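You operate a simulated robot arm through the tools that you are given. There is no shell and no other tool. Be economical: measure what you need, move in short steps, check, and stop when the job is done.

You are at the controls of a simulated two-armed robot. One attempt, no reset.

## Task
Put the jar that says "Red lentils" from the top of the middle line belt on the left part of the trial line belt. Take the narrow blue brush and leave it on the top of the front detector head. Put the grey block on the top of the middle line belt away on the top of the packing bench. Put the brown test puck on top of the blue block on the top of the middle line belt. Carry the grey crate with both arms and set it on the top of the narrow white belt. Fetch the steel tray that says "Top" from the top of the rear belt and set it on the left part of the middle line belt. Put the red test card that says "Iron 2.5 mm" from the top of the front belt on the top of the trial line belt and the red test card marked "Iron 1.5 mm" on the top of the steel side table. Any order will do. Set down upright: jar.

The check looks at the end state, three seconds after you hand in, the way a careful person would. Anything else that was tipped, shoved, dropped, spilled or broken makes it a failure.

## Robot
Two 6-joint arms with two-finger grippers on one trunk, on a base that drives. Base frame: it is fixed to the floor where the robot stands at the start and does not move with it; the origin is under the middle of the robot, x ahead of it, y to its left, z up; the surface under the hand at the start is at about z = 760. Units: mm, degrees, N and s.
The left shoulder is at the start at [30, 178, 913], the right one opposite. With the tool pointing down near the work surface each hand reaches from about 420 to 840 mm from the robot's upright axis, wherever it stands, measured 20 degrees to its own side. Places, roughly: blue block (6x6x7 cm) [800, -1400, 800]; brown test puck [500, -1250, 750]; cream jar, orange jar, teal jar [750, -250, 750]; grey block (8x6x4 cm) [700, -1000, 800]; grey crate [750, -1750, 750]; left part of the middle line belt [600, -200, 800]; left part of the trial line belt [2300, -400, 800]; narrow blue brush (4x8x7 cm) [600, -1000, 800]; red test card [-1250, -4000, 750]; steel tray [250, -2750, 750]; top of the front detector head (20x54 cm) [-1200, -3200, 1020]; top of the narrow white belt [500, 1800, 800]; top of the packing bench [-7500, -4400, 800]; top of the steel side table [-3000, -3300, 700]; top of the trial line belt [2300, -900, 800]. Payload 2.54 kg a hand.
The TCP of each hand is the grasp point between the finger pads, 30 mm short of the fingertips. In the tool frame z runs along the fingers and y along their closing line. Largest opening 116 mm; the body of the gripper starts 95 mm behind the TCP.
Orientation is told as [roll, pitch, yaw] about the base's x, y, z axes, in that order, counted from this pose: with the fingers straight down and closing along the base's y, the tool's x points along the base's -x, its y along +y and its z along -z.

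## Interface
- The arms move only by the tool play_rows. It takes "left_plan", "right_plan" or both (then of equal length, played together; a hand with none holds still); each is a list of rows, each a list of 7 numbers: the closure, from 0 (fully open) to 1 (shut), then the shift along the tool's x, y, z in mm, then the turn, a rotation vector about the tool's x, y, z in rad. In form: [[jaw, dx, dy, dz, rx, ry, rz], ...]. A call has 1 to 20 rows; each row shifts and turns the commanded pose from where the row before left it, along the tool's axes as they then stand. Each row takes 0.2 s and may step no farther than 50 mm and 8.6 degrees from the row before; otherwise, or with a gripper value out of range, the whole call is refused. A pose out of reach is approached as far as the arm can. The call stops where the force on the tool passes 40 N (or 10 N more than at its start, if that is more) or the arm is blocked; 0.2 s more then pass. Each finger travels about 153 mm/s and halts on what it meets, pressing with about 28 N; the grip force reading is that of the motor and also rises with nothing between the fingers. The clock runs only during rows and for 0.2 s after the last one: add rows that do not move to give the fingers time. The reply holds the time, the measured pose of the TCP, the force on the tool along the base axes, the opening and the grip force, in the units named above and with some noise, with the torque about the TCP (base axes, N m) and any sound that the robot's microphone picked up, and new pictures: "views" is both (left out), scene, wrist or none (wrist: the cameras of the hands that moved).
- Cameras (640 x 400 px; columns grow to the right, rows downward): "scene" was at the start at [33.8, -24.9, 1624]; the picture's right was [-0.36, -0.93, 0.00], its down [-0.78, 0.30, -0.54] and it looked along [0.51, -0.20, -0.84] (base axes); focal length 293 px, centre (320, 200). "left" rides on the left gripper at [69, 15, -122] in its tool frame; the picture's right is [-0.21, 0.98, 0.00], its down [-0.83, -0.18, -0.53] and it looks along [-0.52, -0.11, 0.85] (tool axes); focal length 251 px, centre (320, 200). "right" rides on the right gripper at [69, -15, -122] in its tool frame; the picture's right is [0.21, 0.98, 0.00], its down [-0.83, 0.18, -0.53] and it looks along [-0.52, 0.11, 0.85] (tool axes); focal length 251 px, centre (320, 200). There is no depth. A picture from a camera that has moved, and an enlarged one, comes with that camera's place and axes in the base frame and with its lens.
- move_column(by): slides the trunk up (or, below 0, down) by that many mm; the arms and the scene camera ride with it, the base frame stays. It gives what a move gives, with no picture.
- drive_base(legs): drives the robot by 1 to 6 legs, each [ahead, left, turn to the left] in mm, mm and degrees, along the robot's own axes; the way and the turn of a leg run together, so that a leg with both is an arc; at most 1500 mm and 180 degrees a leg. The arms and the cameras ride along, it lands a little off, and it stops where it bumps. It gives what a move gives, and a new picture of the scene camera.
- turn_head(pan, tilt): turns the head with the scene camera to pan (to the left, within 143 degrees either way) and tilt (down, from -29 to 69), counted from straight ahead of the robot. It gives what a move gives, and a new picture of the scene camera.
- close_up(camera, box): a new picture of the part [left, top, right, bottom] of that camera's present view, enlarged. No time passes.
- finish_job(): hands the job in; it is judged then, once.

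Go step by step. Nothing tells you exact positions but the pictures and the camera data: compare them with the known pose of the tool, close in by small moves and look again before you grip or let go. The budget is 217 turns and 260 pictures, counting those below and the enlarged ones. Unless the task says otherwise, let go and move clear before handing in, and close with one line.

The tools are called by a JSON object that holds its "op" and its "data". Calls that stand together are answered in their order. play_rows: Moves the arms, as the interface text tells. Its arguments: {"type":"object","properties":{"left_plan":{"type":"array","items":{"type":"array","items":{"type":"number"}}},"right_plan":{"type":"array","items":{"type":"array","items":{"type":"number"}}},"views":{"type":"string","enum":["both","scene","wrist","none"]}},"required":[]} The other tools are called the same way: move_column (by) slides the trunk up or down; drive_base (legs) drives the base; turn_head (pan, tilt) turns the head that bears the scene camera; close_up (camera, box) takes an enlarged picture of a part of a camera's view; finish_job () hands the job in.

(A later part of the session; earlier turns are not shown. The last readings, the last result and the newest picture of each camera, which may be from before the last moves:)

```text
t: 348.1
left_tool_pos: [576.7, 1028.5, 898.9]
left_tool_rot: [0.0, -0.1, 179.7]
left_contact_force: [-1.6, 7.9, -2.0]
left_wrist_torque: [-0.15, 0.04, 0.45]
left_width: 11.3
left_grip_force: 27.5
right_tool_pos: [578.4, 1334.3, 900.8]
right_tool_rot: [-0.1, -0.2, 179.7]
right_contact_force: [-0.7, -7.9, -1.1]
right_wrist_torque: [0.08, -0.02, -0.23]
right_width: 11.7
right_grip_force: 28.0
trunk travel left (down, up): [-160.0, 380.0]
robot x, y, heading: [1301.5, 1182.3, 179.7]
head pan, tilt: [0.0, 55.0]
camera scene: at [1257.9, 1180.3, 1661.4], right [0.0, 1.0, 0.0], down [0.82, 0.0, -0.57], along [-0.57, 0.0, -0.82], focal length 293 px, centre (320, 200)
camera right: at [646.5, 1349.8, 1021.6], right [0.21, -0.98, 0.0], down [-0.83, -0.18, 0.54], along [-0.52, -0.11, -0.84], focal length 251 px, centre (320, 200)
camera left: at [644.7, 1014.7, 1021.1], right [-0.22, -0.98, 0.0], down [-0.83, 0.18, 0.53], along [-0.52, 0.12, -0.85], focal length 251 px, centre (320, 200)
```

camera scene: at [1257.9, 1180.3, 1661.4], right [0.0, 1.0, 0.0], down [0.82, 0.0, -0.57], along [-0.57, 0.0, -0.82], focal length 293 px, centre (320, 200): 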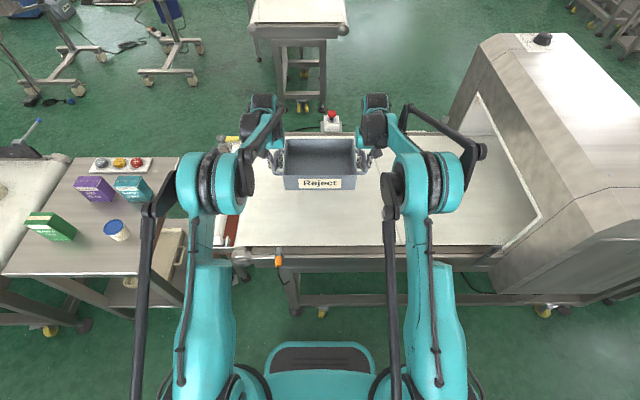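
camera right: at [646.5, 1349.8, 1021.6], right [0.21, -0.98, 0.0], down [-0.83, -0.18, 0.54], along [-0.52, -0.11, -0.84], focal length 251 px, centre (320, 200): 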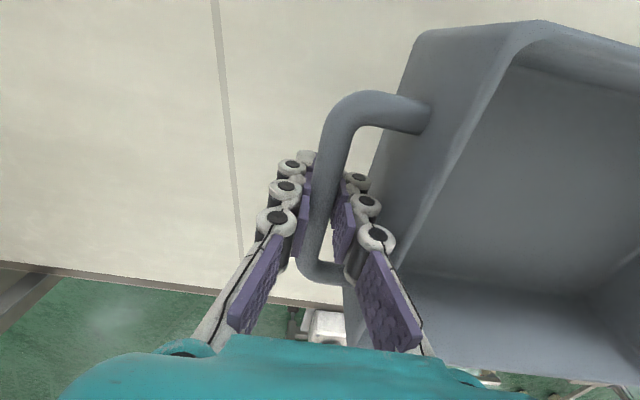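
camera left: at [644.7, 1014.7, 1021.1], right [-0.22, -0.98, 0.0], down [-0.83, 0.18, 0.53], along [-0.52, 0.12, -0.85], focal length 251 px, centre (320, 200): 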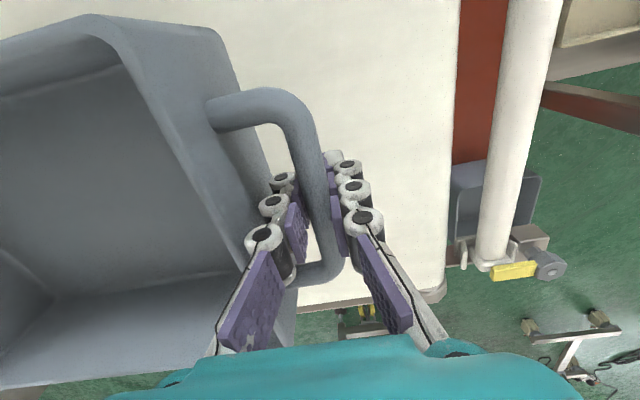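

{"op": "play_rows", "data": {"left_plan": [[1, 0, 0, 15, 0, 0, 0], [1, 0, 0, 15, 0, 0, 0], [1, 0, 0, 10, 0, 0, 0], [1, 0, 0, 8, 0, 0, 0]], "right_plan": [[1, 0, 0, 15, 0, 0, 0], [1, 0, 0, 15, 0, 0, 0], [1, 0, 0, 10, 0, 0, 0], [1, 0, 0, 8, 0, 0, 0]], "views": "scene"}}

{"op": "close_up", "data": {"camera": "scene", "box": [256, 120, 384, 200]}}

```text
t: 349.1
left_tool_pos: [577.6, 1029.0, 850.0]
left_tool_rot: [-0.1, 0.0, 179.8]
left_contact_force: [-1.5, 8.8, -1.5]
left_wrist_torque: [-0.12, 0.0, 0.47]
left_width: 11.6
left_grip_force: 28.4
right_tool_pos: [578.4, 1335.3, 852.6]
right_tool_rot: [-0.1, -0.2, 179.7]
right_contact_force: [1.1, -8.0, -1.8]
right_wrist_torque: [0.17, 0.03, -0.22]
right_width: 11.7
right_grip_force: 28.6
trunk travel left (down, up): [-160.0, 380.0]
robot x, y, heading: [1303.7, 1181.2, 180.2]
head pan, tilt: [0.0, 55.0]
camera scene: at [1258.3, 1180.3, 1661.4], right [0.0, 1.0, 0.0], down [0.82, 0.0, -0.57], along [-0.57, 0.0, -0.82], focal length 293 px, centre (320, 200)
```

scene: 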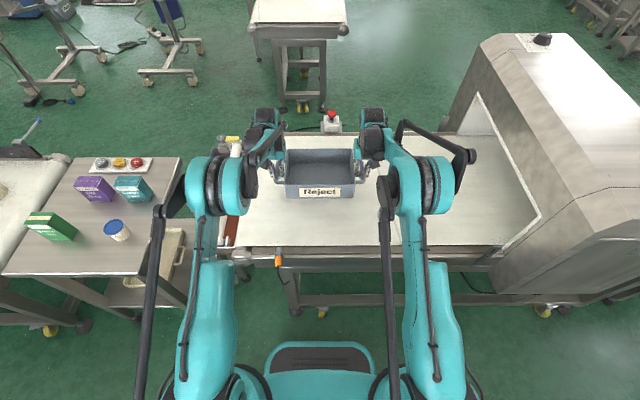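

```text
5.00 times, centred on (320, 160) of scene
camera zoom: at [1258.3, 1180.3, 1661.4], right [0.0, 1.0, 0.0], down [0.82, 0.0, -0.57], along [-0.57, 0.0, -0.82], focal length 1466 px, centre (320, 400)
```

zoom: 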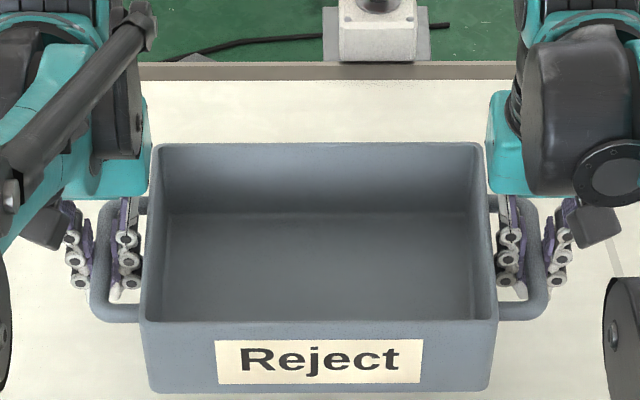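

{"op": "play_rows", "data": {"left_plan": [[1, 0, 0, 6, 0, 0, 0], [1, 0, 0, 5, 0, 0, 0], [1, 0, 0, 5, 0, 0, 0], [1, 0, 0, 4, 0, 0, 0], [1, 0, 0, 4, 0, 0, 0]], "right_plan": [[1, 0, 0, 7, 0, 0, 0], [1, 0, 0, 6, 0, 0, 0], [1, 0, 0, 5, 0, 0, 0], [1, 0, 0, 4, 0, 0, 0], [1, 0, 0, 4, 0, 0, 0]], "views": "none"}}

```text
t: 350.2
left_tool_pos: [576.5, 1028.9, 826.2]
left_tool_rot: [0.1, 0.0, 179.7]
left_contact_force: [-2.4, 9.4, -2.3]
left_wrist_torque: [-0.16, 0.04, 0.5]
left_width: 11.6
left_grip_force: 28.3
right_tool_pos: [576.7, 1334.0, 824.5]
right_tool_rot: [-0.1, -0.3, 179.6]
right_contact_force: [1.3, -7.7, -1.5]
right_wrist_torque: [0.17, -0.05, -0.07]
right_width: 11.6
right_grip_force: 27.4
trunk travel left (down, up): [-160.0, 380.0]
robot x, y, heading: [1300.6, 1179.6, 179.8]
head pan, tilt: [0.0, 55.0]
```

{"op": "play_rows", "data": {"left_plan": [[1, 0, 0, 4, 0, 0, 0], [1, 0, 0, 4, 0, 0, 0], [1, 0, 0, 4, 0, 0, 0], [1, 0, 0, 3, 0, 0, 0], [1, 0, 0, 3, 0, 0, 0]], "right_plan": [[1, 0, 0, 4, 0, 0, 0], [1, 0, 0, 4, 0, 0, 0], [1, 0, 0, 4, 0, 0, 0], [1, 0, 0, 3, 0, 0, 0], [1, 0, 0, 3, 0, 0, 0]], "views": "none"}}

```text
t: 351.4
left_tool_pos: [576.3, 1028.8, 808.5]
left_tool_rot: [0.0, -0.1, 179.8]
left_contact_force: [-1.4, 10.5, -2.3]
left_wrist_torque: [-0.18, -0.09, 0.48]
left_width: 11.5
left_grip_force: 28.4
right_tool_pos: [578.8, 1333.8, 807.0]
right_tool_rot: [-0.1, -0.2, 179.6]
right_contact_force: [0.8, -10.9, -1.4]
right_wrist_torque: [0.17, 0.08, -0.16]
right_width: 11.7
right_grip_force: 28.6
trunk travel left (down, up): [-160.0, 380.0]
robot x, y, heading: [1303.8, 1177.6, 179.6]
head pan, tilt: [0.0, 55.0]
```

{"op": "play_rows", "data": {"left_plan": [[1, 0, 0, 4, 0, 0, 0], [1, 0, 0, 4, 0, 0, 0], [1, 0, 0, 4, 0, 0, 0], [1, 0, 0, 3, 0, 0, 0], [1, 0, 0, 3, 0, 0, 0]], "right_plan": [[1, 0, 0, 4, 0, 0, 0], [1, 0, 0, 4, 0, 0, 0], [1, 0, 0, 4, 0, 0, 0], [1, 0, 0, 3, 0, 0, 0], [1, 0, 0, 3, 0, 0, 0]], "views": "wrist"}}

{"op": "close_up", "data": {"camera": "scene", "box": [256, 120, 384, 200]}}

```text
t: 352.6
left_tool_pos: [575.8, 1028.1, 789.9]
left_tool_rot: [-0.1, 0.0, 179.8]
left_contact_force: [-1.3, 11.4, -0.4]
left_wrist_torque: [-0.17, -0.02, 0.5]
left_width: 11.7
left_grip_force: 27.5
right_tool_pos: [577.4, 1334.3, 790.1]
right_tool_rot: [-0.1, -0.1, 179.7]
right_contact_force: [1.1, -11.7, -1.9]
right_wrist_torque: [0.14, 0.03, -0.15]
right_width: 11.5
right_grip_force: 27.8
trunk travel left (down, up): [-160.0, 380.0]
robot x, y, heading: [1303.8, 1179.2, 179.8]
head pan, tilt: [0.0, 55.0]
camera right: at [646.2, 1349.2, 910.9], right [0.21, -0.98, 0.0], down [-0.82, -0.18, 0.54], along [-0.53, -0.11, -0.84], focal length 251 px, centre (320, 200)
camera left: at [645.1, 1014.1, 912.6], right [-0.22, -0.98, 0.0], down [-0.83, 0.18, 0.53], along [-0.52, 0.12, -0.85], focal length 251 px, centre (320, 200)
```

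right: 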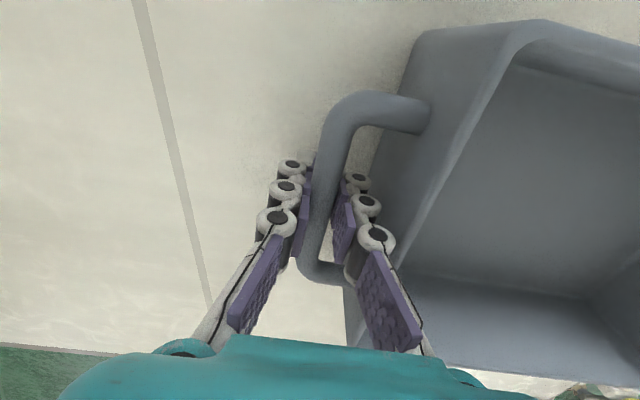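
left: 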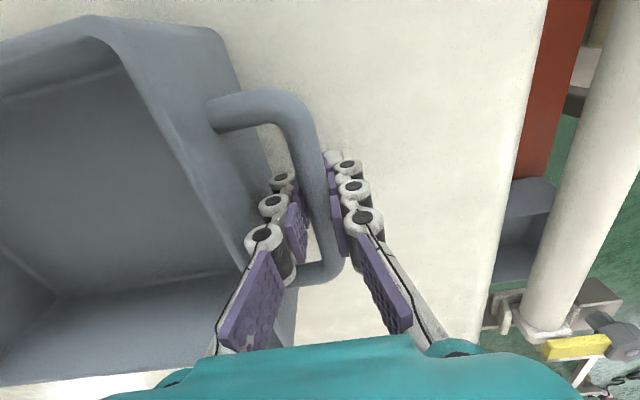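

```text
5.00 times, centred on (320, 160) of scene
camera zoom: at [1258.3, 1180.3, 1661.4], right [0.0, 1.0, 0.0], down [0.82, 0.0, -0.57], along [-0.57, 0.0, -0.82], focal length 1466 px, centre (320, 400)
```

zoom: 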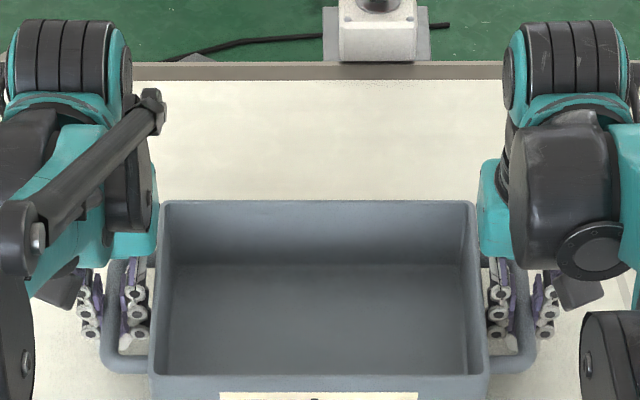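

{"op": "play_rows", "data": {"left_plan": [[1, 0, 0, 4, 0, 0, 0], [1, 0, 0, 4, 0, 0, 0], [1, 0, 0, 3, 0, 0, 0], [1, 0, 0, 3, 0, 0, 0], [1, 0, 0, 3, 0, 0, 0], [1, 0, 0, 3, 0, 0, 0]], "right_plan": [[1, 0, 0, 4, 0, 0, 0], [1, 0, 0, 4, 0, 0, 0], [1, 0, 0, 3, 0, 0, 0], [1, 0, 0, 3, 0, 0, 0], [1, 0, 0, 3, 0, 0, 0], [1, 0, 0, 3, 0, 0, 0]], "views": "none"}}

```text
t: 353.9
left_tool_pos: [578.5, 1028.5, 778.6]
left_tool_rot: [0.1, -0.4, 179.8]
left_contact_force: [1.8, 0.3, 21.3]
left_wrist_torque: [-0.34, -0.39, 0.5]
left_width: 10.3
left_grip_force: 28.1
right_tool_pos: [580.4, 1333.7, 778.1]
right_tool_rot: [-0.1, -0.5, 179.7]
right_contact_force: [2.3, 0.1, 22.5]
right_wrist_torque: [0.3, -0.29, -0.16]
right_width: 10.4
right_grip_force: 28.3
trunk travel left (down, up): [-160.0, 380.0]
robot x, y, heading: [1302.9, 1173.6, 180.0]
head pan, tilt: [0.0, 55.0]
stopped in row 6 (right hand): the force on the tool passed its limit at 44 N (the readings are from after the stop); the commanded pose is now the measured one
```

Both sides contact the belt. Opening and withdrawing upward.

{"op": "play_rows", "data": {"left_plan": [[1, 0, 0, -2, 0, 0, 0], [0.82, 0, 0, 0, 0, 0, 0], [0.78, 0, 0, 0, 0, 0, 0], [0.78, 0, 1, -10, 0, 0, 0], [0.78, 0, 0, -20, 0, 0, 0], [0.78, 0, 0, -30, 0, 0, 0], [0.78, 0, 0, -40, 0, 0, 0], [0.78, 0, 0, -40, 0, 0, 0], [0.6, 0, 0, -40, 0, 0, 0], [0.6, 0, 0, -40, 0, 0, 0]], "right_plan": [[1, 0, 0, -2, 0, 0, 0], [0.82, 0, 0, 0, 0, 0, 0], [0.78, 0, 0, 0, 0, 0, 0], [0.78, 0, -1, -10, 0, 0, 0], [0.78, 0, 0, -20, 0, 0, 0], [0.78, 0, 0, -30, 0, 0, 0], [0.78, 0, 0, -40, 0, 0, 0], [0.78, 0, 0, -40, 0, 0, 0], [0.6, 0, 0, -40, 0, 0, 0], [0.6, 0, 0, -40, 0, 0, 0]], "views": "both"}}

```text
t: 356.1
left_tool_pos: [578.0, 1025.3, 997.4]
left_tool_rot: [0.0, -0.3, 179.9]
left_contact_force: [0.5, 0.3, 0.4]
left_wrist_torque: [-0.03, 0.01, -0.04]
left_width: 46.5
left_grip_force: 0.0
right_tool_pos: [576.8, 1334.2, 998.8]
right_tool_rot: [-0.2, -0.4, 179.7]
right_contact_force: [-0.2, -0.2, 0.2]
right_wrist_torque: [-0.02, 0.04, 0.0]
right_width: 46.6
right_grip_force: 0.0
trunk travel left (down, up): [-160.0, 380.0]
robot x, y, heading: [1299.8, 1178.1, 179.5]
head pan, tilt: [0.0, 55.0]
camera scene: at [1260.4, 1180.2, 1661.5], right [0.0, 1.0, 0.0], down [0.82, 0.0, -0.57], along [-0.57, 0.0, -0.82], focal length 293 px, centre (320, 200)
camera right: at [646.2, 1348.4, 1120.1], right [0.21, -0.98, 0.0], down [-0.82, -0.18, 0.54], along [-0.53, -0.11, -0.84], focal length 251 px, centre (320, 200)
camera left: at [646.9, 1011.1, 1119.7], right [-0.22, -0.98, 0.0], down [-0.82, 0.19, 0.54], along [-0.52, 0.12, -0.84], focal length 251 px, centre (320, 200)
```

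scene: 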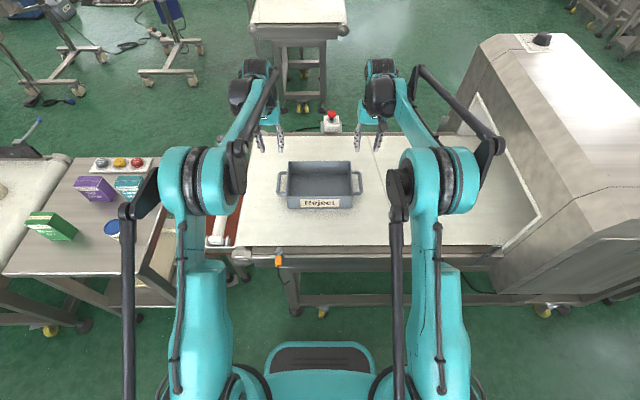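
right: 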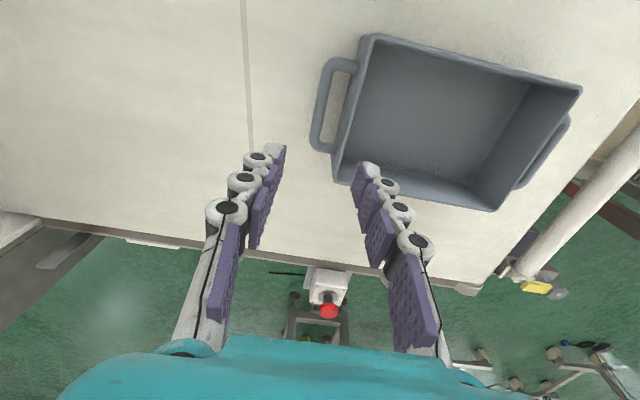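
left: 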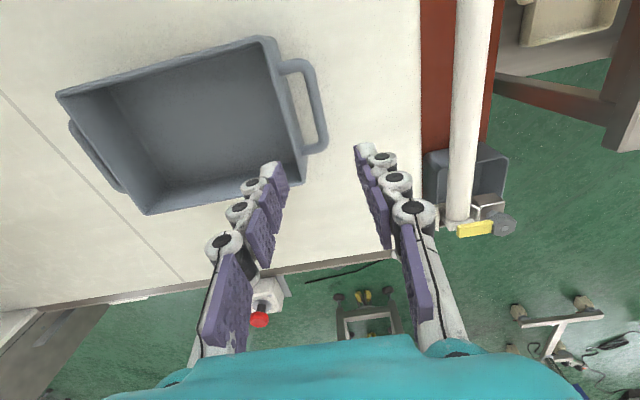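

Crate is on the narrow white belt. Next the grey block, reachable from behind the middle line with the right hand. Tucking arms, raising, and driving back.

{"op": "play_rows", "data": {"left_plan": [[0.4, 40, 0, 0, 0, 0, 0], [0.4, 40, 0, 0, 0, 0, 0], [0.4, 40, 0, 0, 0, 0, 0], [0.4, 40, 0, 0, 0, 0, 0], [0.4, 40, 0, 0, 0, 0, 0], [0.4, 30, 0, 0, 0, 0, 0]], "right_plan": [[0.1, 40, 0, 0, 0, 0, 0], [0.1, 40, 0, 0, 0, 0, 0], [0.1, 40, 0, 0, 0, 0, 0], [0.1, 40, 0, 0, 0, 0, 0], [0.1, 40, 0, 0, 0, 0, 0], [0.1, 30, 0, 0, 0, 0, 0]], "views": "none"}}

{"op": "move_column", "data": {"by": 280}}

{"op": "drive_base", "data": {"legs": [[-170, 0, 0], [0, 1300, 0], [0, 1180, 0]]}}

{"op": "turn_head", "data": {"pan": -10, "tilt": 55}}

```text
t: 357.6
left_tool_pos: [807.3, 1025.8, 994.9]
left_tool_rot: [0.1, -0.3, 179.9]
left_contact_force: [0.2, -0.8, 0.0]
left_wrist_torque: [0.01, 0.03, -0.03]
left_width: 69.6
left_grip_force: 0.0
right_tool_pos: [809.9, 1331.3, 997.5]
right_tool_rot: [-0.1, -0.4, 179.7]
right_contact_force: [-0.4, -0.9, -0.4]
right_wrist_torque: [0.02, 0.0, -0.02]
right_width: 104.7
right_grip_force: 0.1
trunk travel left (down, up): [-160.0, 380.0]
robot x, y, heading: [1304.1, 1181.1, 179.7]
head pan, tilt: [0.0, 55.0]
```

```text
t: 360.4
left_tool_pos: [806.3, 1027.5, 1274.6]
left_tool_rot: [0.1, -0.2, 179.8]
left_contact_force: [-0.3, 0.4, 0.7]
left_wrist_torque: [-0.01, 0.02, 0.01]
left_width: 69.9
left_grip_force: 0.0
right_tool_pos: [808.8, 1331.3, 1276.6]
right_tool_rot: [-0.1, -0.3, 179.8]
right_contact_force: [-0.4, -0.1, -0.3]
right_wrist_torque: [-0.04, -0.01, -0.01]
right_width: 104.7
right_grip_force: 0.0
trunk travel left (down, up): [-440.0, 100.0]
robot x, y, heading: [1301.7, 1177.7, 179.7]
head pan, tilt: [0.0, 55.0]
```

```text
t: 373.6
left_tool_pos: [955.8, -1445.5, 1275.2]
left_tool_rot: [0.1, -0.1, 179.8]
left_contact_force: [-0.6, 0.0, -0.7]
left_wrist_torque: [0.03, -0.01, -0.03]
left_width: 69.6
left_grip_force: 0.1
right_tool_pos: [958.4, -1138.8, 1275.9]
right_tool_rot: [-0.1, -0.4, 179.7]
right_contact_force: [-0.4, -0.2, 0.4]
right_wrist_torque: [-0.01, 0.0, 0.0]
right_width: 104.3
right_grip_force: 0.1
trunk travel left (down, up): [-440.0, 100.0]
robot x, y, heading: [1451.6, -1293.9, 179.8]
head pan, tilt: [0.0, 55.0]
camera scene: at [1408.4, -1291.5, 1941.5], right [0.0, 1.0, 0.0], down [0.82, 0.0, -0.57], along [-0.57, 0.0, -0.82], focal length 293 px, centre (320, 200)
```

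scene: 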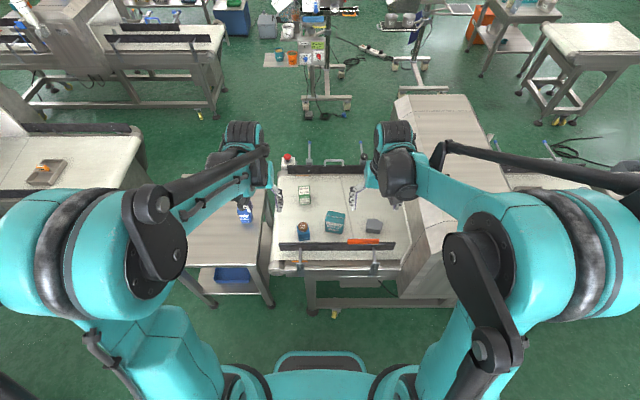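

```text
t: 374.3
left_tool_pos: [955.4, -1445.5, 1274.6]
left_tool_rot: [0.1, -0.2, 179.8]
left_contact_force: [0.0, 0.3, -0.1]
left_wrist_torque: [-0.03, 0.01, 0.01]
left_width: 69.8
left_grip_force: 0.1
right_tool_pos: [956.9, -1139.2, 1276.7]
right_tool_rot: [-0.1, -0.4, 179.7]
right_contact_force: [-0.7, 0.7, 0.8]
right_wrist_torque: [0.01, -0.01, 0.01]
right_width: 104.5
right_grip_force: 0.0
trunk travel left (down, up): [-440.0, 100.0]
robot x, y, heading: [1452.0, -1293.8, 179.8]
head pan, tilt: [-10.0, 55.0]
camera scene: at [1409.5, -1279.4, 1941.5], right [0.18, 0.98, 0.0], down [0.81, -0.15, -0.57], along [-0.56, 0.1, -0.82], focal length 293 px, centre (320, 200)
```

scene: 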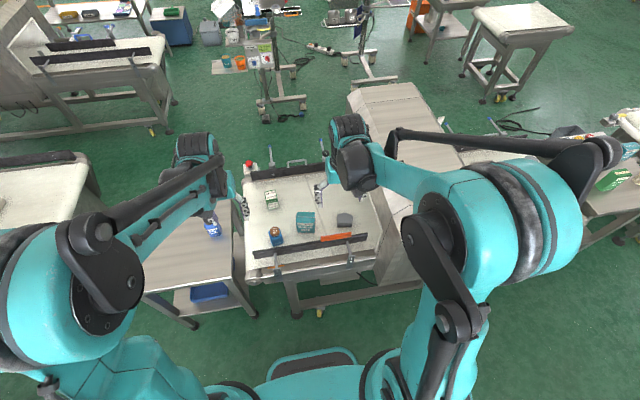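

Grey block at ≈(738,-1040). Moving in, lowering, and placing the right hand above it.

{"op": "drive_base", "data": {"legs": [[110, 0, 0]]}}

{"op": "move_column", "data": {"by": -280}}

{"op": "play_rows", "data": {"right_plan": [[0.1, -25, -23, 0, 0, 0, 0], [0.1, -25, -23, 0, 0, 0, 0], [0.1, -25, -23, 0, 0, 0, 0], [0.1, -25, -23, 0, 0, 0, 0]], "views": "both"}}

```text
t: 375.5
left_tool_pos: [848.0, -1444.4, 1275.2]
left_tool_rot: [0.1, -0.2, 179.8]
left_contact_force: [0.4, -0.5, 0.9]
left_wrist_torque: [-0.03, -0.01, 0.01]
left_width: 69.7
left_grip_force: 0.1
right_tool_pos: [850.3, -1138.1, 1276.7]
right_tool_rot: [-0.1, -0.2, 179.5]
right_contact_force: [-0.8, -0.1, 0.2]
right_wrist_torque: [0.0, 0.0, -0.02]
right_width: 104.4
right_grip_force: 0.1
trunk travel left (down, up): [-440.0, 100.0]
robot x, y, heading: [1341.6, -1289.0, 179.7]
head pan, tilt: [-10.0, 55.0]
camera scene: at [1301.6, -1278.5, 1941.5], right [0.18, 0.98, 0.0], down [0.81, -0.15, -0.57], along [-0.56, 0.1, -0.82], focal length 293 px, centre (320, 200)
```

scene: 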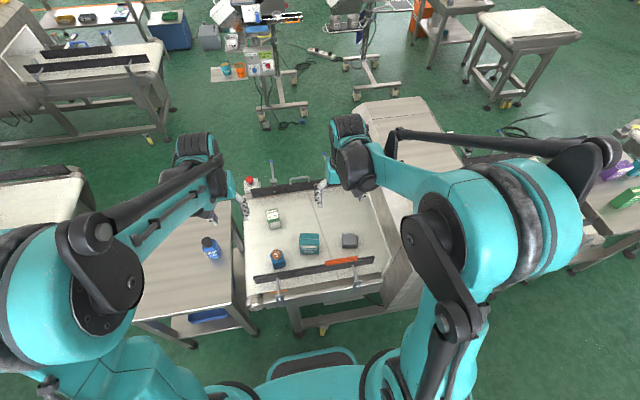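

```text
t: 378.3
left_tool_pos: [848.1, -1444.0, 995.6]
left_tool_rot: [0.1, -0.3, 179.6]
left_contact_force: [-0.1, 0.1, -0.4]
left_wrist_torque: [0.03, 0.0, 0.01]
left_width: 69.7
left_grip_force: 0.0
right_tool_pos: [850.0, -1138.2, 996.4]
right_tool_rot: [-0.1, -0.3, 179.7]
right_contact_force: [-0.1, -0.6, 0.3]
right_wrist_torque: [0.03, 0.0, 0.0]
right_width: 104.4
right_grip_force: 0.0
trunk travel left (down, up): [-160.0, 380.0]
robot x, y, heading: [1343.8, -1289.8, 179.7]
head pan, tilt: [-10.0, 55.0]
```

```text
t: 379.3
left_tool_pos: [846.6, -1444.2, 994.2]
left_tool_rot: [0.2, -0.2, 179.7]
left_contact_force: [0.3, 0.0, -0.1]
left_wrist_torque: [0.0, 0.02, -0.01]
left_width: 69.7
left_grip_force: 0.1
right_tool_pos: [749.0, -1044.1, 997.5]
right_tool_rot: [-0.2, -0.4, 179.7]
right_contact_force: [-0.6, 0.5, -0.4]
right_wrist_torque: [-0.01, 0.02, 0.04]
right_width: 104.6
right_grip_force: 0.1
trunk travel left (down, up): [-160.0, 380.0]
robot x, y, heading: [1340.9, -1292.3, 179.8]
head pan, tilt: [-10.0, 55.0]
camera scene: at [1300.6, -1277.7, 1661.4], right [0.18, 0.98, 0.0], down [0.81, -0.15, -0.57], along [-0.56, 0.1, -0.82], focal length 293 px, centre (320, 200)
camera right: at [817.5, -1030.5, 1118.0], right [0.21, -0.98, 0.0], down [-0.82, -0.18, 0.54], along [-0.53, -0.11, -0.84], focal length 251 px, centre (320, 200)
```

scene: 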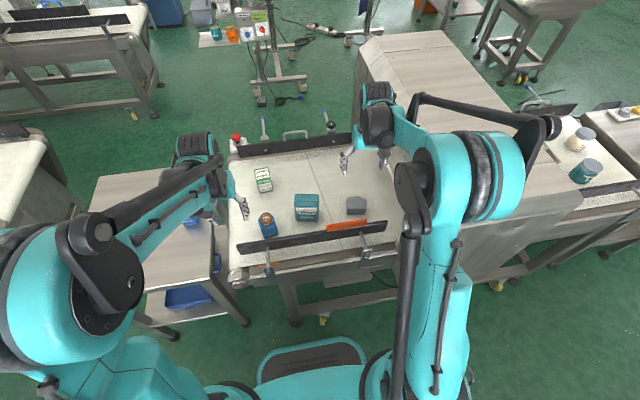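
right: 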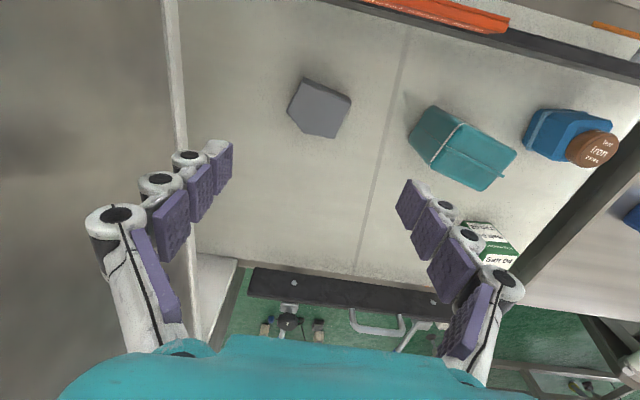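

{"op": "play_rows", "data": {"right_plan": [[0.25, -5, 0, 40, 0, 0, 0.075], [0.25, 0, 0, 40, 0, 0, 0], [0.25, 0, 0, 40, 0, 0, 0], [0.25, 0, 0, 30, 0, 0, 0]], "views": "wrist"}}

```text
t: 380.3
left_tool_pos: [846.7, -1445.6, 995.2]
left_tool_rot: [0.1, -0.3, 179.6]
left_contact_force: [0.3, 0.0, 0.3]
left_wrist_torque: [0.01, 0.01, 0.01]
left_width: 69.6
left_grip_force: 0.0
right_tool_pos: [745.0, -1044.7, 847.5]
right_tool_rot: [-0.1, -0.3, 175.3]
right_contact_force: [-1.1, -0.6, -1.0]
right_wrist_torque: [-0.03, 0.01, -0.02]
right_width: 87.0
right_grip_force: 0.1
trunk travel left (down, up): [-160.0, 380.0]
robot x, y, heading: [1344.3, -1293.3, 179.8]
head pan, tilt: [-10.0, 55.0]
camera right: at [814.1, -1035.5, 968.0], right [0.13, -0.99, 0.0], down [-0.83, -0.11, 0.54], along [-0.53, -0.07, -0.84], focal length 251 px, centre (320, 200)
```

right: 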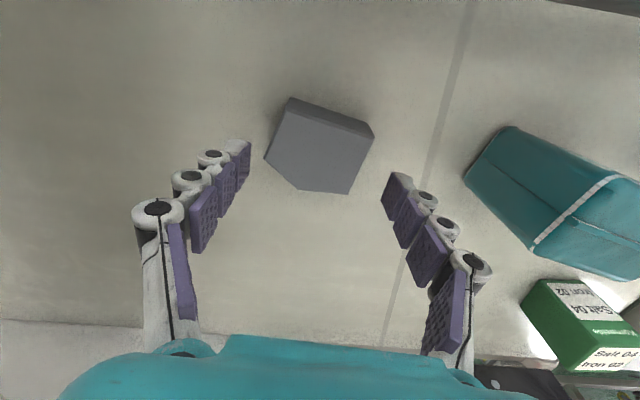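

The block is turned ~15°; aligning the gripper with its flat sides, then lowering and gripping.

{"op": "play_rows", "data": {"right_plan": [[0.15, 0, 0, 0, 0, 0, 0.09], [0.15, -1, 0, 0, 0, 0, 0.085], [0.15, 0, 0, 30, 0, 0, 0], [0.15, 0, 0, 20, 0, 0, 0]], "views": "wrist"}}

```text
t: 381.3
left_tool_pos: [847.5, -1444.1, 994.1]
left_tool_rot: [0.0, -0.3, 179.7]
left_contact_force: [0.1, -0.2, -0.9]
left_wrist_torque: [0.01, -0.02, 0.01]
left_width: 69.5
left_grip_force: 0.0
right_tool_pos: [744.8, -1045.3, 795.3]
right_tool_rot: [0.1, -0.3, 165.3]
right_contact_force: [0.3, 0.6, 0.3]
right_wrist_torque: [0.02, -0.01, 0.05]
right_width: 98.2
right_grip_force: 0.0
trunk travel left (down, up): [-160.0, 380.0]
robot x, y, heading: [1344.2, -1293.6, 179.6]
head pan, tilt: [-10.0, 55.0]
camera right: at [814.4, -1047.7, 917.0], right [-0.04, -1.0, 0.0], down [-0.84, 0.03, 0.54], along [-0.54, 0.02, -0.84], focal length 251 px, centre (320, 200)
```

right: 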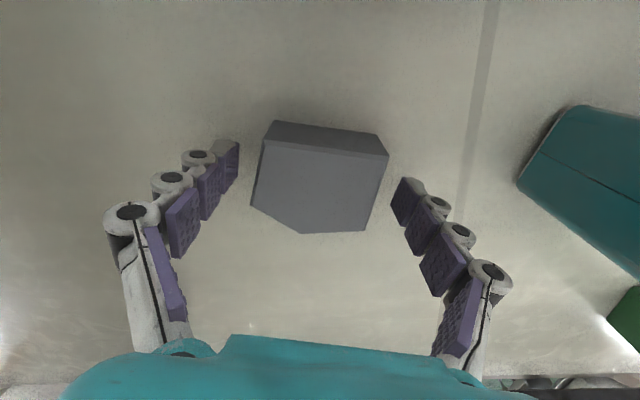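

{"op": "play_rows", "data": {"right_plan": [[0.25, 0, 0, 0, 0, 0, 0], [0.35, 0, 0, 0, 0, 0, 0], [0.5, 0, 0, 0, 0, 0, 0], [1, 0, 0, 0, 0, 0, 0], [1, 0, 0, 0, 0, 0, 0], [1, 0, 0, -4, 0, 0, 0], [1, 0, 0, -8, 0, 0, 0], [1, 0, 0, -12, 0, 0, 0]], "views": "wrist"}}

```text
t: 383.1
left_tool_pos: [848.3, -1446.1, 995.7]
left_tool_rot: [0.2, -0.2, 179.6]
left_contact_force: [0.4, -0.9, 0.5]
left_wrist_torque: [0.0, 0.03, 0.0]
left_width: 69.6
left_grip_force: 0.0
right_tool_pos: [745.1, -1045.5, 821.6]
right_tool_rot: [0.0, -0.3, 165.2]
right_contact_force: [-0.1, 0.7, -0.2]
right_wrist_torque: [0.01, -0.02, 0.04]
right_width: 68.2
right_grip_force: 27.7
trunk travel left (down, up): [-160.0, 380.0]
robot x, y, heading: [1347.3, -1293.3, 179.7]
head pan, tilt: [-10.0, 55.0]
camera right: at [814.7, -1047.6, 942.7], right [-0.04, -1.0, 0.0], down [-0.84, 0.03, 0.54], along [-0.54, 0.02, -0.84], focal length 251 px, centre (320, 200)
```

right: 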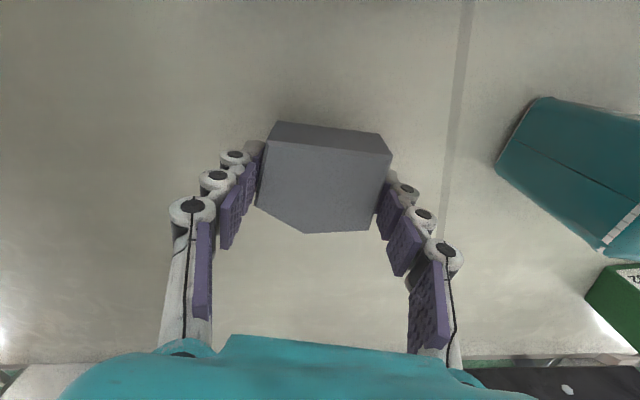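

Block held. Lifting slowly, retracting, then raising for travel.

{"op": "play_rows", "data": {"right_plan": [[1, 0, 0, -18, 0, 0, 0], [1, 0, 0, -22, 0, 0, 0], [1, 0, 0, -25, 0, 0, 0], [1, 0, 0, -25, 0, 0, 0], [1, 0, 0, -25, 0, 0, 0], [1, 0, 0, -25, 0, 0, 0], [1, 0, 0, -25, 0, 0, 0], [1, 0, 0, -20, 0, 0, 0], [1, 20, 5, 0, 0, 0, 0], [1, 20, 5, 0, 0, 0, 0], [1, 20, 5, 0, 0, 0, 0], [1, 20, 5, 0, 0, 0, 0], [1, 20, 5, 0, 0, 0, 0]], "views": "none"}}

{"op": "move_column", "data": {"by": 290}}

{"op": "drive_base", "data": {"legs": [[-110, 0, 0], [0, 555, 0], [0, 0, 51]]}}

```text
t: 385.9
left_tool_pos: [848.5, -1444.6, 994.6]
left_tool_rot: [0.1, -0.2, 179.7]
left_contact_force: [-0.3, -0.9, -0.7]
left_wrist_torque: [0.0, 0.01, -0.02]
left_width: 69.7
left_grip_force: 0.0
right_tool_pos: [834.5, -1095.1, 1007.4]
right_tool_rot: [0.1, -0.4, 165.3]
right_contact_force: [-0.6, -0.5, 0.4]
right_wrist_torque: [0.02, 0.01, -0.02]
right_width: 68.5
right_grip_force: 27.9
trunk travel left (down, up): [-160.0, 380.0]
robot x, y, heading: [1342.0, -1291.0, 179.6]
head pan, tilt: [-10.0, 55.0]
```

```text
t: 388.8
left_tool_pos: [847.7, -1444.2, 1285.0]
left_tool_rot: [0.1, -0.2, 179.7]
left_contact_force: [0.4, -0.6, 0.1]
left_wrist_torque: [0.0, -0.01, 0.0]
left_width: 69.7
left_grip_force: 0.0
right_tool_pos: [833.7, -1096.3, 1294.6]
right_tool_rot: [0.0, -0.3, 165.2]
right_contact_force: [0.8, -1.0, -0.7]
right_wrist_torque: [0.01, -0.03, 0.0]
right_width: 68.4
right_grip_force: 27.6
trunk travel left (down, up): [-450.0, 90.0]
robot x, y, heading: [1344.1, -1291.4, 179.6]
head pan, tilt: [-10.0, 55.0]
```

```text
t: 395.1
left_tool_pos: [1248.4, -2325.8, 1284.4]
left_tool_rot: [0.1, -0.1, -130.2]
left_contact_force: [-0.3, 0.7, -0.8]
left_wrist_torque: [-0.02, 0.01, -0.02]
left_width: 69.6
left_grip_force: 0.1
right_tool_pos: [972.7, -2112.8, 1296.9]
right_tool_rot: [0.0, -0.2, -144.7]
right_contact_force: [0.7, 0.4, 0.5]
right_wrist_torque: [-0.03, 0.03, 0.02]
right_width: 68.2
right_grip_force: 28.4
trunk travel left (down, up): [-450.0, 90.0]
robot x, y, heading: [1449.5, -1849.3, -130.1]
head pan, tilt: [-10.0, 55.0]
camera scene: at [1412.1, -1869.8, 1951.5], right [-0.64, 0.77, 0.0], down [0.63, 0.52, -0.57], along [-0.44, -0.37, -0.82], focal length 293 px, centre (320, 200)
```

scene: 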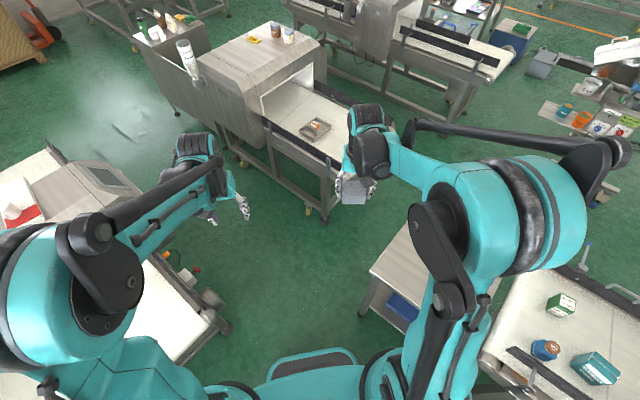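

Continuing back through the gap and down the rear aisle.

{"op": "drive_base", "data": {"legs": [[460, 14, 0], [373, 40, 0], [99, 122, 0], [0, 0, 40], [1150, 0, 0]]}}

```text
t: 408.1
left_tool_pos: [1088.2, -4320.9, 1284.1]
left_tool_rot: [0.0, -0.2, -92.0]
left_contact_force: [-0.6, 0.1, -0.9]
left_wrist_torque: [0.03, -0.02, -0.01]
left_width: 69.6
left_grip_force: 0.0
right_tool_pos: [739.0, -4324.1, 1295.7]
right_tool_rot: [0.0, -0.4, -106.5]
right_contact_force: [-0.2, -0.5, -0.2]
right_wrist_torque: [0.06, -0.03, 0.01]
right_width: 68.1
right_grip_force: 27.7
trunk travel left (down, up): [-450.0, 90.0]
robot x, y, heading: [952.2, -3816.1, -92.2]
head pan, tilt: [-10.0, 55.0]
camera scene: at [934.8, -3860.6, 1951.5], right [-0.98, 0.21, 0.0], down [0.17, 0.8, -0.57], along [-0.12, -0.56, -0.82], focal length 293 px, centre (320, 200)
```

scene: 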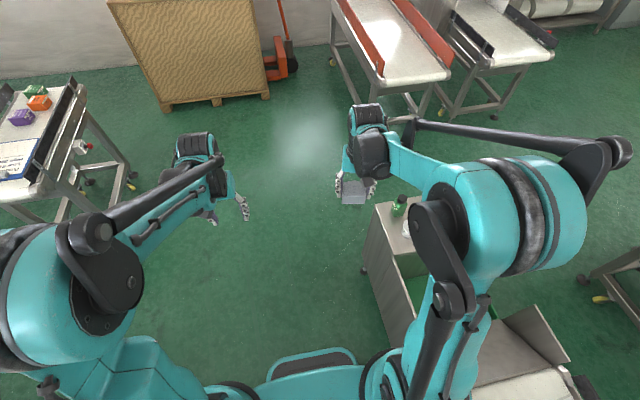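

Passing the passage again toward the front line with the left hand free for the "Iron 1.5 mm" card.

{"op": "drive_base", "data": {"legs": [[1235, 0, 2.2], [0, 0, -90], [1330, 0, 0], [0, -1080, 0]]}}

{"op": "turn_head", "data": {"pan": 8, "tilt": 52}}

```text
t: 429.6
left_tool_pos: [-889.9, -4082.4, 1284.6]
left_tool_rot: [0.0, -0.2, 178.3]
left_contact_force: [-0.2, 0.7, -0.1]
left_wrist_torque: [-0.02, 0.02, 0.02]
left_width: 69.7
left_grip_force: 0.0
right_tool_pos: [-895.1, -3734.8, 1296.9]
right_tool_rot: [-0.1, -0.2, 163.8]
right_contact_force: [0.4, 0.3, 0.0]
right_wrist_torque: [-0.01, 0.03, 0.0]
right_width: 67.8
right_grip_force: 28.2
trunk travel left (down, up): [-450.0, 90.0]
robot x, y, heading: [-386.3, -3937.7, 178.1]
head pan, tilt: [-10.0, 55.0]
camera scene: at [-432.8, -3928.8, 1951.5], right [0.2, 0.98, 0.0], down [0.8, -0.17, -0.57], along [-0.56, 0.12, -0.82], focal length 293 px, centre (320, 200)
```

scene: 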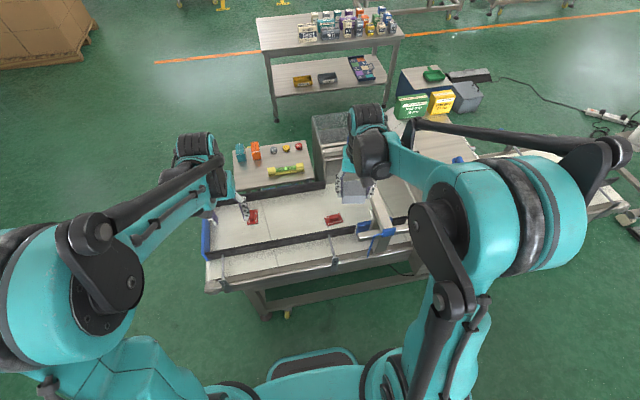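

```text
t: 430.4
left_tool_pos: [-889.9, -4083.2, 1285.5]
left_tool_rot: [0.1, -0.3, 178.4]
left_contact_force: [0.2, 0.4, 0.0]
left_wrist_torque: [0.03, 0.04, 0.0]
left_width: 69.8
left_grip_force: 0.1
right_tool_pos: [-896.0, -3734.6, 1295.6]
right_tool_rot: [0.0, -0.3, 163.8]
right_contact_force: [-0.6, 0.5, -0.6]
right_wrist_torque: [-0.03, 0.04, 0.03]
right_width: 67.6
right_grip_force: 27.8
trunk travel left (down, up): [-450.0, 90.0]
robot x, y, heading: [-391.8, -3940.1, 178.4]
head pan, tilt: [8.0, 52.0]
camera scene: at [-436.9, -3951.5, 1955.3], right [-0.11, 0.99, 0.0], down [0.78, 0.09, -0.62], along [-0.61, -0.07, -0.79], focal length 293 px, centre (320, 200)
```

scene: 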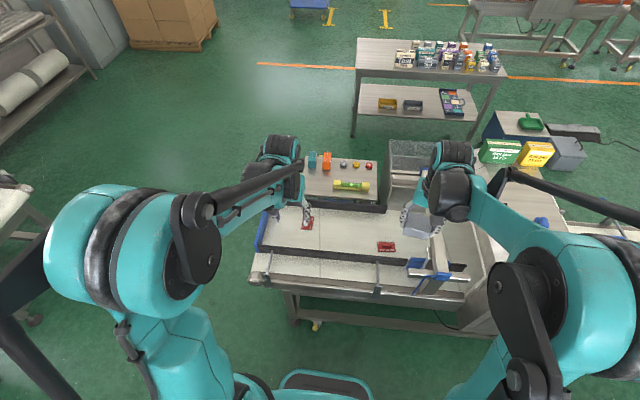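

{"op": "drive_base", "data": {"legs": [[190, 10, 1.6]]}}

{"op": "move_column", "data": {"by": -290}}

{"op": "play_rows", "data": {"left_plan": [[0.4, -30, 0, 0, 0, 0, 0], [0.4, -35, 0, 0, 0, 0, 0], [0.4, -35, 0, 0, 0, 0, 0], [0.4, -35, 0, 0, 0, 0, 0], [0.4, 0, 0, 40, 0, 0, 0], [0.4, 0, 0, 40, 0, 0, 0]], "views": "both"}}

```text
t: 432.0
left_tool_pos: [-1073.5, -4106.5, 1285.4]
left_tool_rot: [0.1, -0.1, -179.9]
left_contact_force: [-0.2, 0.0, 0.2]
left_wrist_torque: [0.01, 0.0, 0.01]
left_width: 69.3
left_grip_force: 0.0
right_tool_pos: [-1089.4, -3757.6, 1297.6]
right_tool_rot: [0.1, -0.4, 165.7]
right_contact_force: [0.3, 0.0, -0.5]
right_wrist_torque: [0.02, 0.0, 0.01]
right_width: 67.6
right_grip_force: 28.4
trunk travel left (down, up): [-450.0, 90.0]
robot x, y, heading: [-578.7, -3948.9, -179.8]
head pan, tilt: [8.0, 52.0]
camera scene: at [-623.9, -3960.3, 1955.3], right [-0.14, 0.99, 0.0], down [0.78, 0.11, -0.62], along [-0.61, -0.09, -0.79], focal length 293 px, centre (320, 200)
```

scene: 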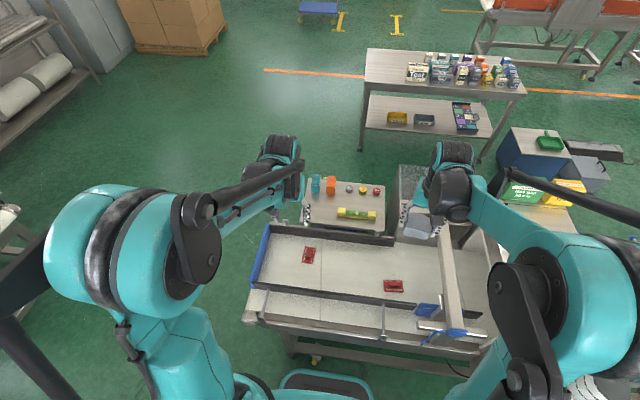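

```text
t: 434.9
left_tool_pos: [-1073.8, -4106.5, 995.7]
left_tool_rot: [0.1, -0.2, -179.9]
left_contact_force: [0.6, 0.2, 0.2]
left_wrist_torque: [-0.03, 0.0, -0.03]
left_width: 69.5
left_grip_force: 0.1
right_tool_pos: [-1089.4, -3758.1, 1007.2]
right_tool_rot: [0.0, -0.3, 165.6]
right_contact_force: [0.0, -0.6, 0.3]
right_wrist_torque: [0.0, 0.02, 0.02]
right_width: 68.0
right_grip_force: 27.6
trunk travel left (down, up): [-160.0, 380.0]
robot x, y, heading: [-578.3, -3951.9, -179.9]
head pan, tilt: [8.0, 52.0]
```

```text
t: 436.3
left_tool_pos: [-1209.9, -4105.5, 910.7]
left_tool_rot: [0.1, -0.2, -180.0]
left_contact_force: [0.2, 0.2, -0.3]
left_wrist_torque: [-0.05, 0.0, 0.02]
left_width: 69.4
left_grip_force: 0.1
right_tool_pos: [-1090.8, -3756.8, 1004.8]
right_tool_rot: [0.0, -0.3, 165.7]
right_contact_force: [0.0, -0.6, 0.1]
right_wrist_torque: [-0.01, 0.0, -0.02]
right_width: 67.6
right_grip_force: 27.3
trunk travel left (down, up): [-160.0, 380.0]
robot x, y, heading: [-581.9, -3954.1, -180.0]
head pan, tilt: [8.0, 52.0]
camera scene: at [-626.0, -3960.4, 1665.2], right [-0.14, 0.99, 0.0], down [0.78, 0.11, -0.61], along [-0.61, -0.09, -0.79], focal length 293 px, centre (320, 200)
camera left: at [-1141.0, -4120.4, 1033.9], right [-0.21, -0.98, 0.0], down [-0.82, 0.18, 0.54], along [-0.52, 0.11, -0.84], focal length 251 px, centre (320, 200)
```

scene: 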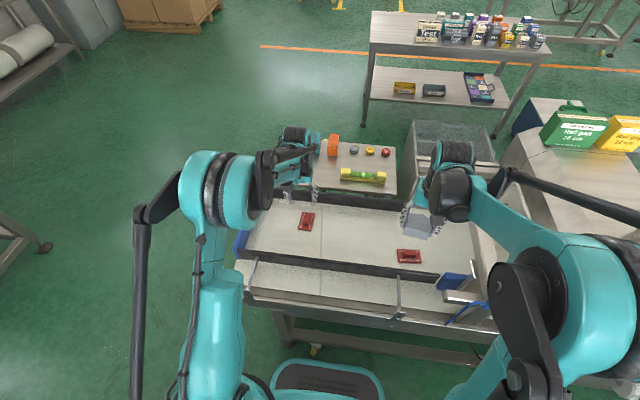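
left: 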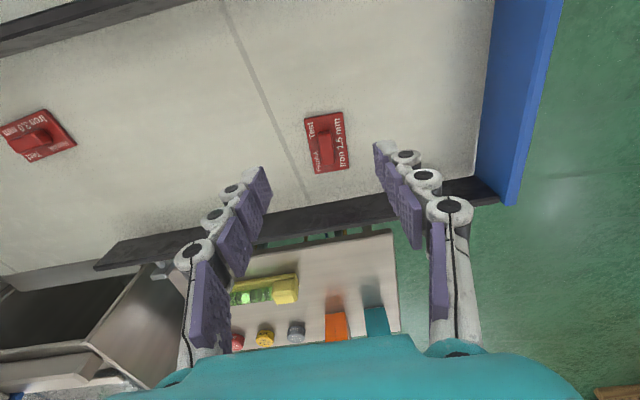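

Card 1.5 at ≈(-1260,-4108), its grip runs along x so I close across it. Aligning and lowering.

{"op": "play_rows", "data": {"left_plan": [[0.55, -25, 1, 0, 0, 0, 0.075], [0.55, -25, 0, 0, 0, 0, 0], [0.55, 0, 0, 40, 0, 0, 0], [0.55, 0, 0, 40, 0, 0, 0], [0.55, 0, 0, 40, 0, 0, 0]], "views": "none"}}

{"op": "close_up", "data": {"camera": "left", "box": [220, 100, 420, 225]}}

```text
t: 437.5
left_tool_pos: [-1259.6, -4105.9, 794.3]
left_tool_rot: [0.1, -0.2, 175.8]
left_contact_force: [-0.6, 0.3, -0.8]
left_wrist_torque: [0.01, 0.01, 0.01]
left_width: 52.0
left_grip_force: 0.0
right_tool_pos: [-1090.3, -3756.6, 1005.4]
right_tool_rot: [0.1, -0.3, 165.6]
right_contact_force: [0.0, 0.3, 1.0]
right_wrist_torque: [0.01, -0.02, 0.03]
right_width: 67.9
right_grip_force: 27.9
trunk travel left (down, up): [-160.0, 380.0]
robot x, y, heading: [-577.6, -3950.6, -180.3]
head pan, tilt: [8.0, 52.0]
```

```text
3.20 times, centred on (320, 162) of left
camera zoom: at [-1191.6, -4125.0, 916.4], right [-0.29, -0.96, 0.0], down [-0.81, 0.24, 0.54], along [-0.51, 0.15, -0.84], focal length 805 px, centre (320, 320)
```

zoom: 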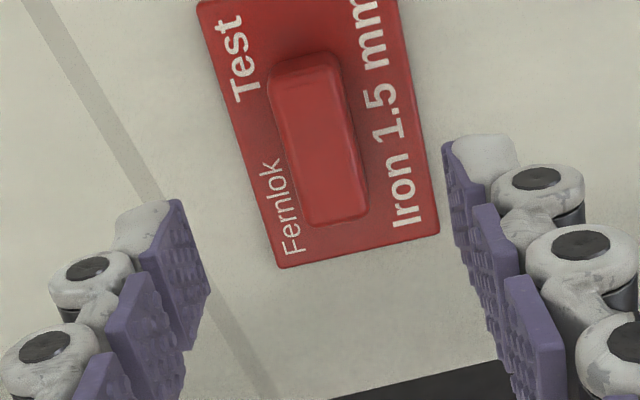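

{"op": "play_rows", "data": {"left_plan": [[0.55, -4, -3, 25, 0, 0, 0], [0.55, 0, 0, 25, 0, 0, 0], [0.55, 0, 0, 14, 0, 0, 0], [0.55, 0, 0, 6, 0, 0, 0]], "views": "none"}}

{"op": "close_up", "data": {"camera": "left", "box": [220, 120, 420, 245]}}

```text
t: 438.5
left_tool_pos: [-1264.7, -4101.8, 725.5]
left_tool_rot: [0.1, -0.2, 175.8]
left_contact_force: [0.0, 0.0, 0.1]
left_wrist_torque: [0.01, -0.02, -0.01]
left_width: 52.1
left_grip_force: 0.0
right_tool_pos: [-1090.2, -3756.4, 1006.3]
right_tool_rot: [0.0, -0.4, 165.6]
right_contact_force: [-0.2, 0.3, -0.4]
right_wrist_torque: [0.02, 0.01, 0.01]
right_width: 68.0
right_grip_force: 27.9
trunk travel left (down, up): [-160.0, 380.0]
robot x, y, heading: [-575.7, -3949.3, -180.0]
head pan, tilt: [8.0, 52.0]
```

```text
3.20 times, centred on (320, 182) of left
camera zoom: at [-1196.8, -4121.5, 848.2], right [-0.29, -0.96, 0.0], down [-0.81, 0.24, 0.54], along [-0.51, 0.15, -0.84], focal length 805 px, centre (320, 256)
```

zoom: 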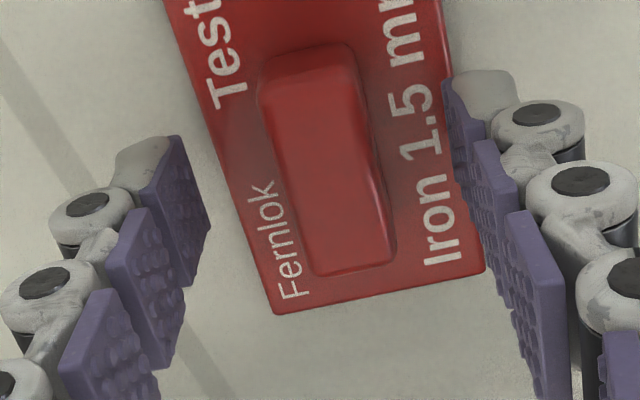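

{"op": "play_rows", "data": {"left_plan": [[0.65, 0, -1, 1, 0, 0, 0], [0.75, 0, 0, 0, 0, 0, 0], [0.85, 0, 0, 0, 0, 0, 0], [1, 0, 0, 0, 0, 0, 0], [1, 0, 0, 0, 0, 0, 0]], "views": "none"}}

{"op": "close_up", "data": {"camera": "left", "box": [220, 120, 420, 245]}}

```text
t: 439.7
left_tool_pos: [-1264.2, -4101.7, 725.6]
left_tool_rot: [0.0, -0.2, 175.8]
left_contact_force: [-0.4, 0.0, 0.2]
left_wrist_torque: [0.01, 0.02, 0.02]
left_width: 18.6
left_grip_force: 28.2
right_tool_pos: [-1090.4, -3757.7, 1005.2]
right_tool_rot: [0.0, -0.2, 165.6]
right_contact_force: [0.2, 0.0, -0.5]
right_wrist_torque: [-0.01, -0.03, 0.0]
right_width: 67.9
right_grip_force: 28.1
trunk travel left (down, up): [-160.0, 380.0]
robot x, y, heading: [-576.8, -3951.0, -179.8]
head pan, tilt: [8.0, 52.0]
```

```text
3.20 times, centred on (320, 182) of left
camera zoom: at [-1196.4, -4120.8, 847.1], right [-0.29, -0.96, 0.0], down [-0.81, 0.24, 0.54], along [-0.51, 0.15, -0.84], focal length 805 px, centre (320, 256)
```

zoom: 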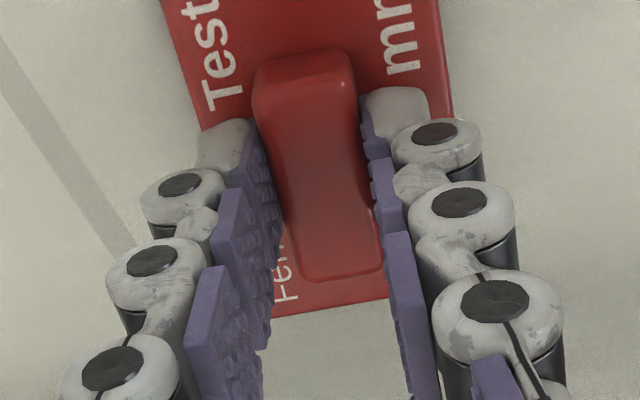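

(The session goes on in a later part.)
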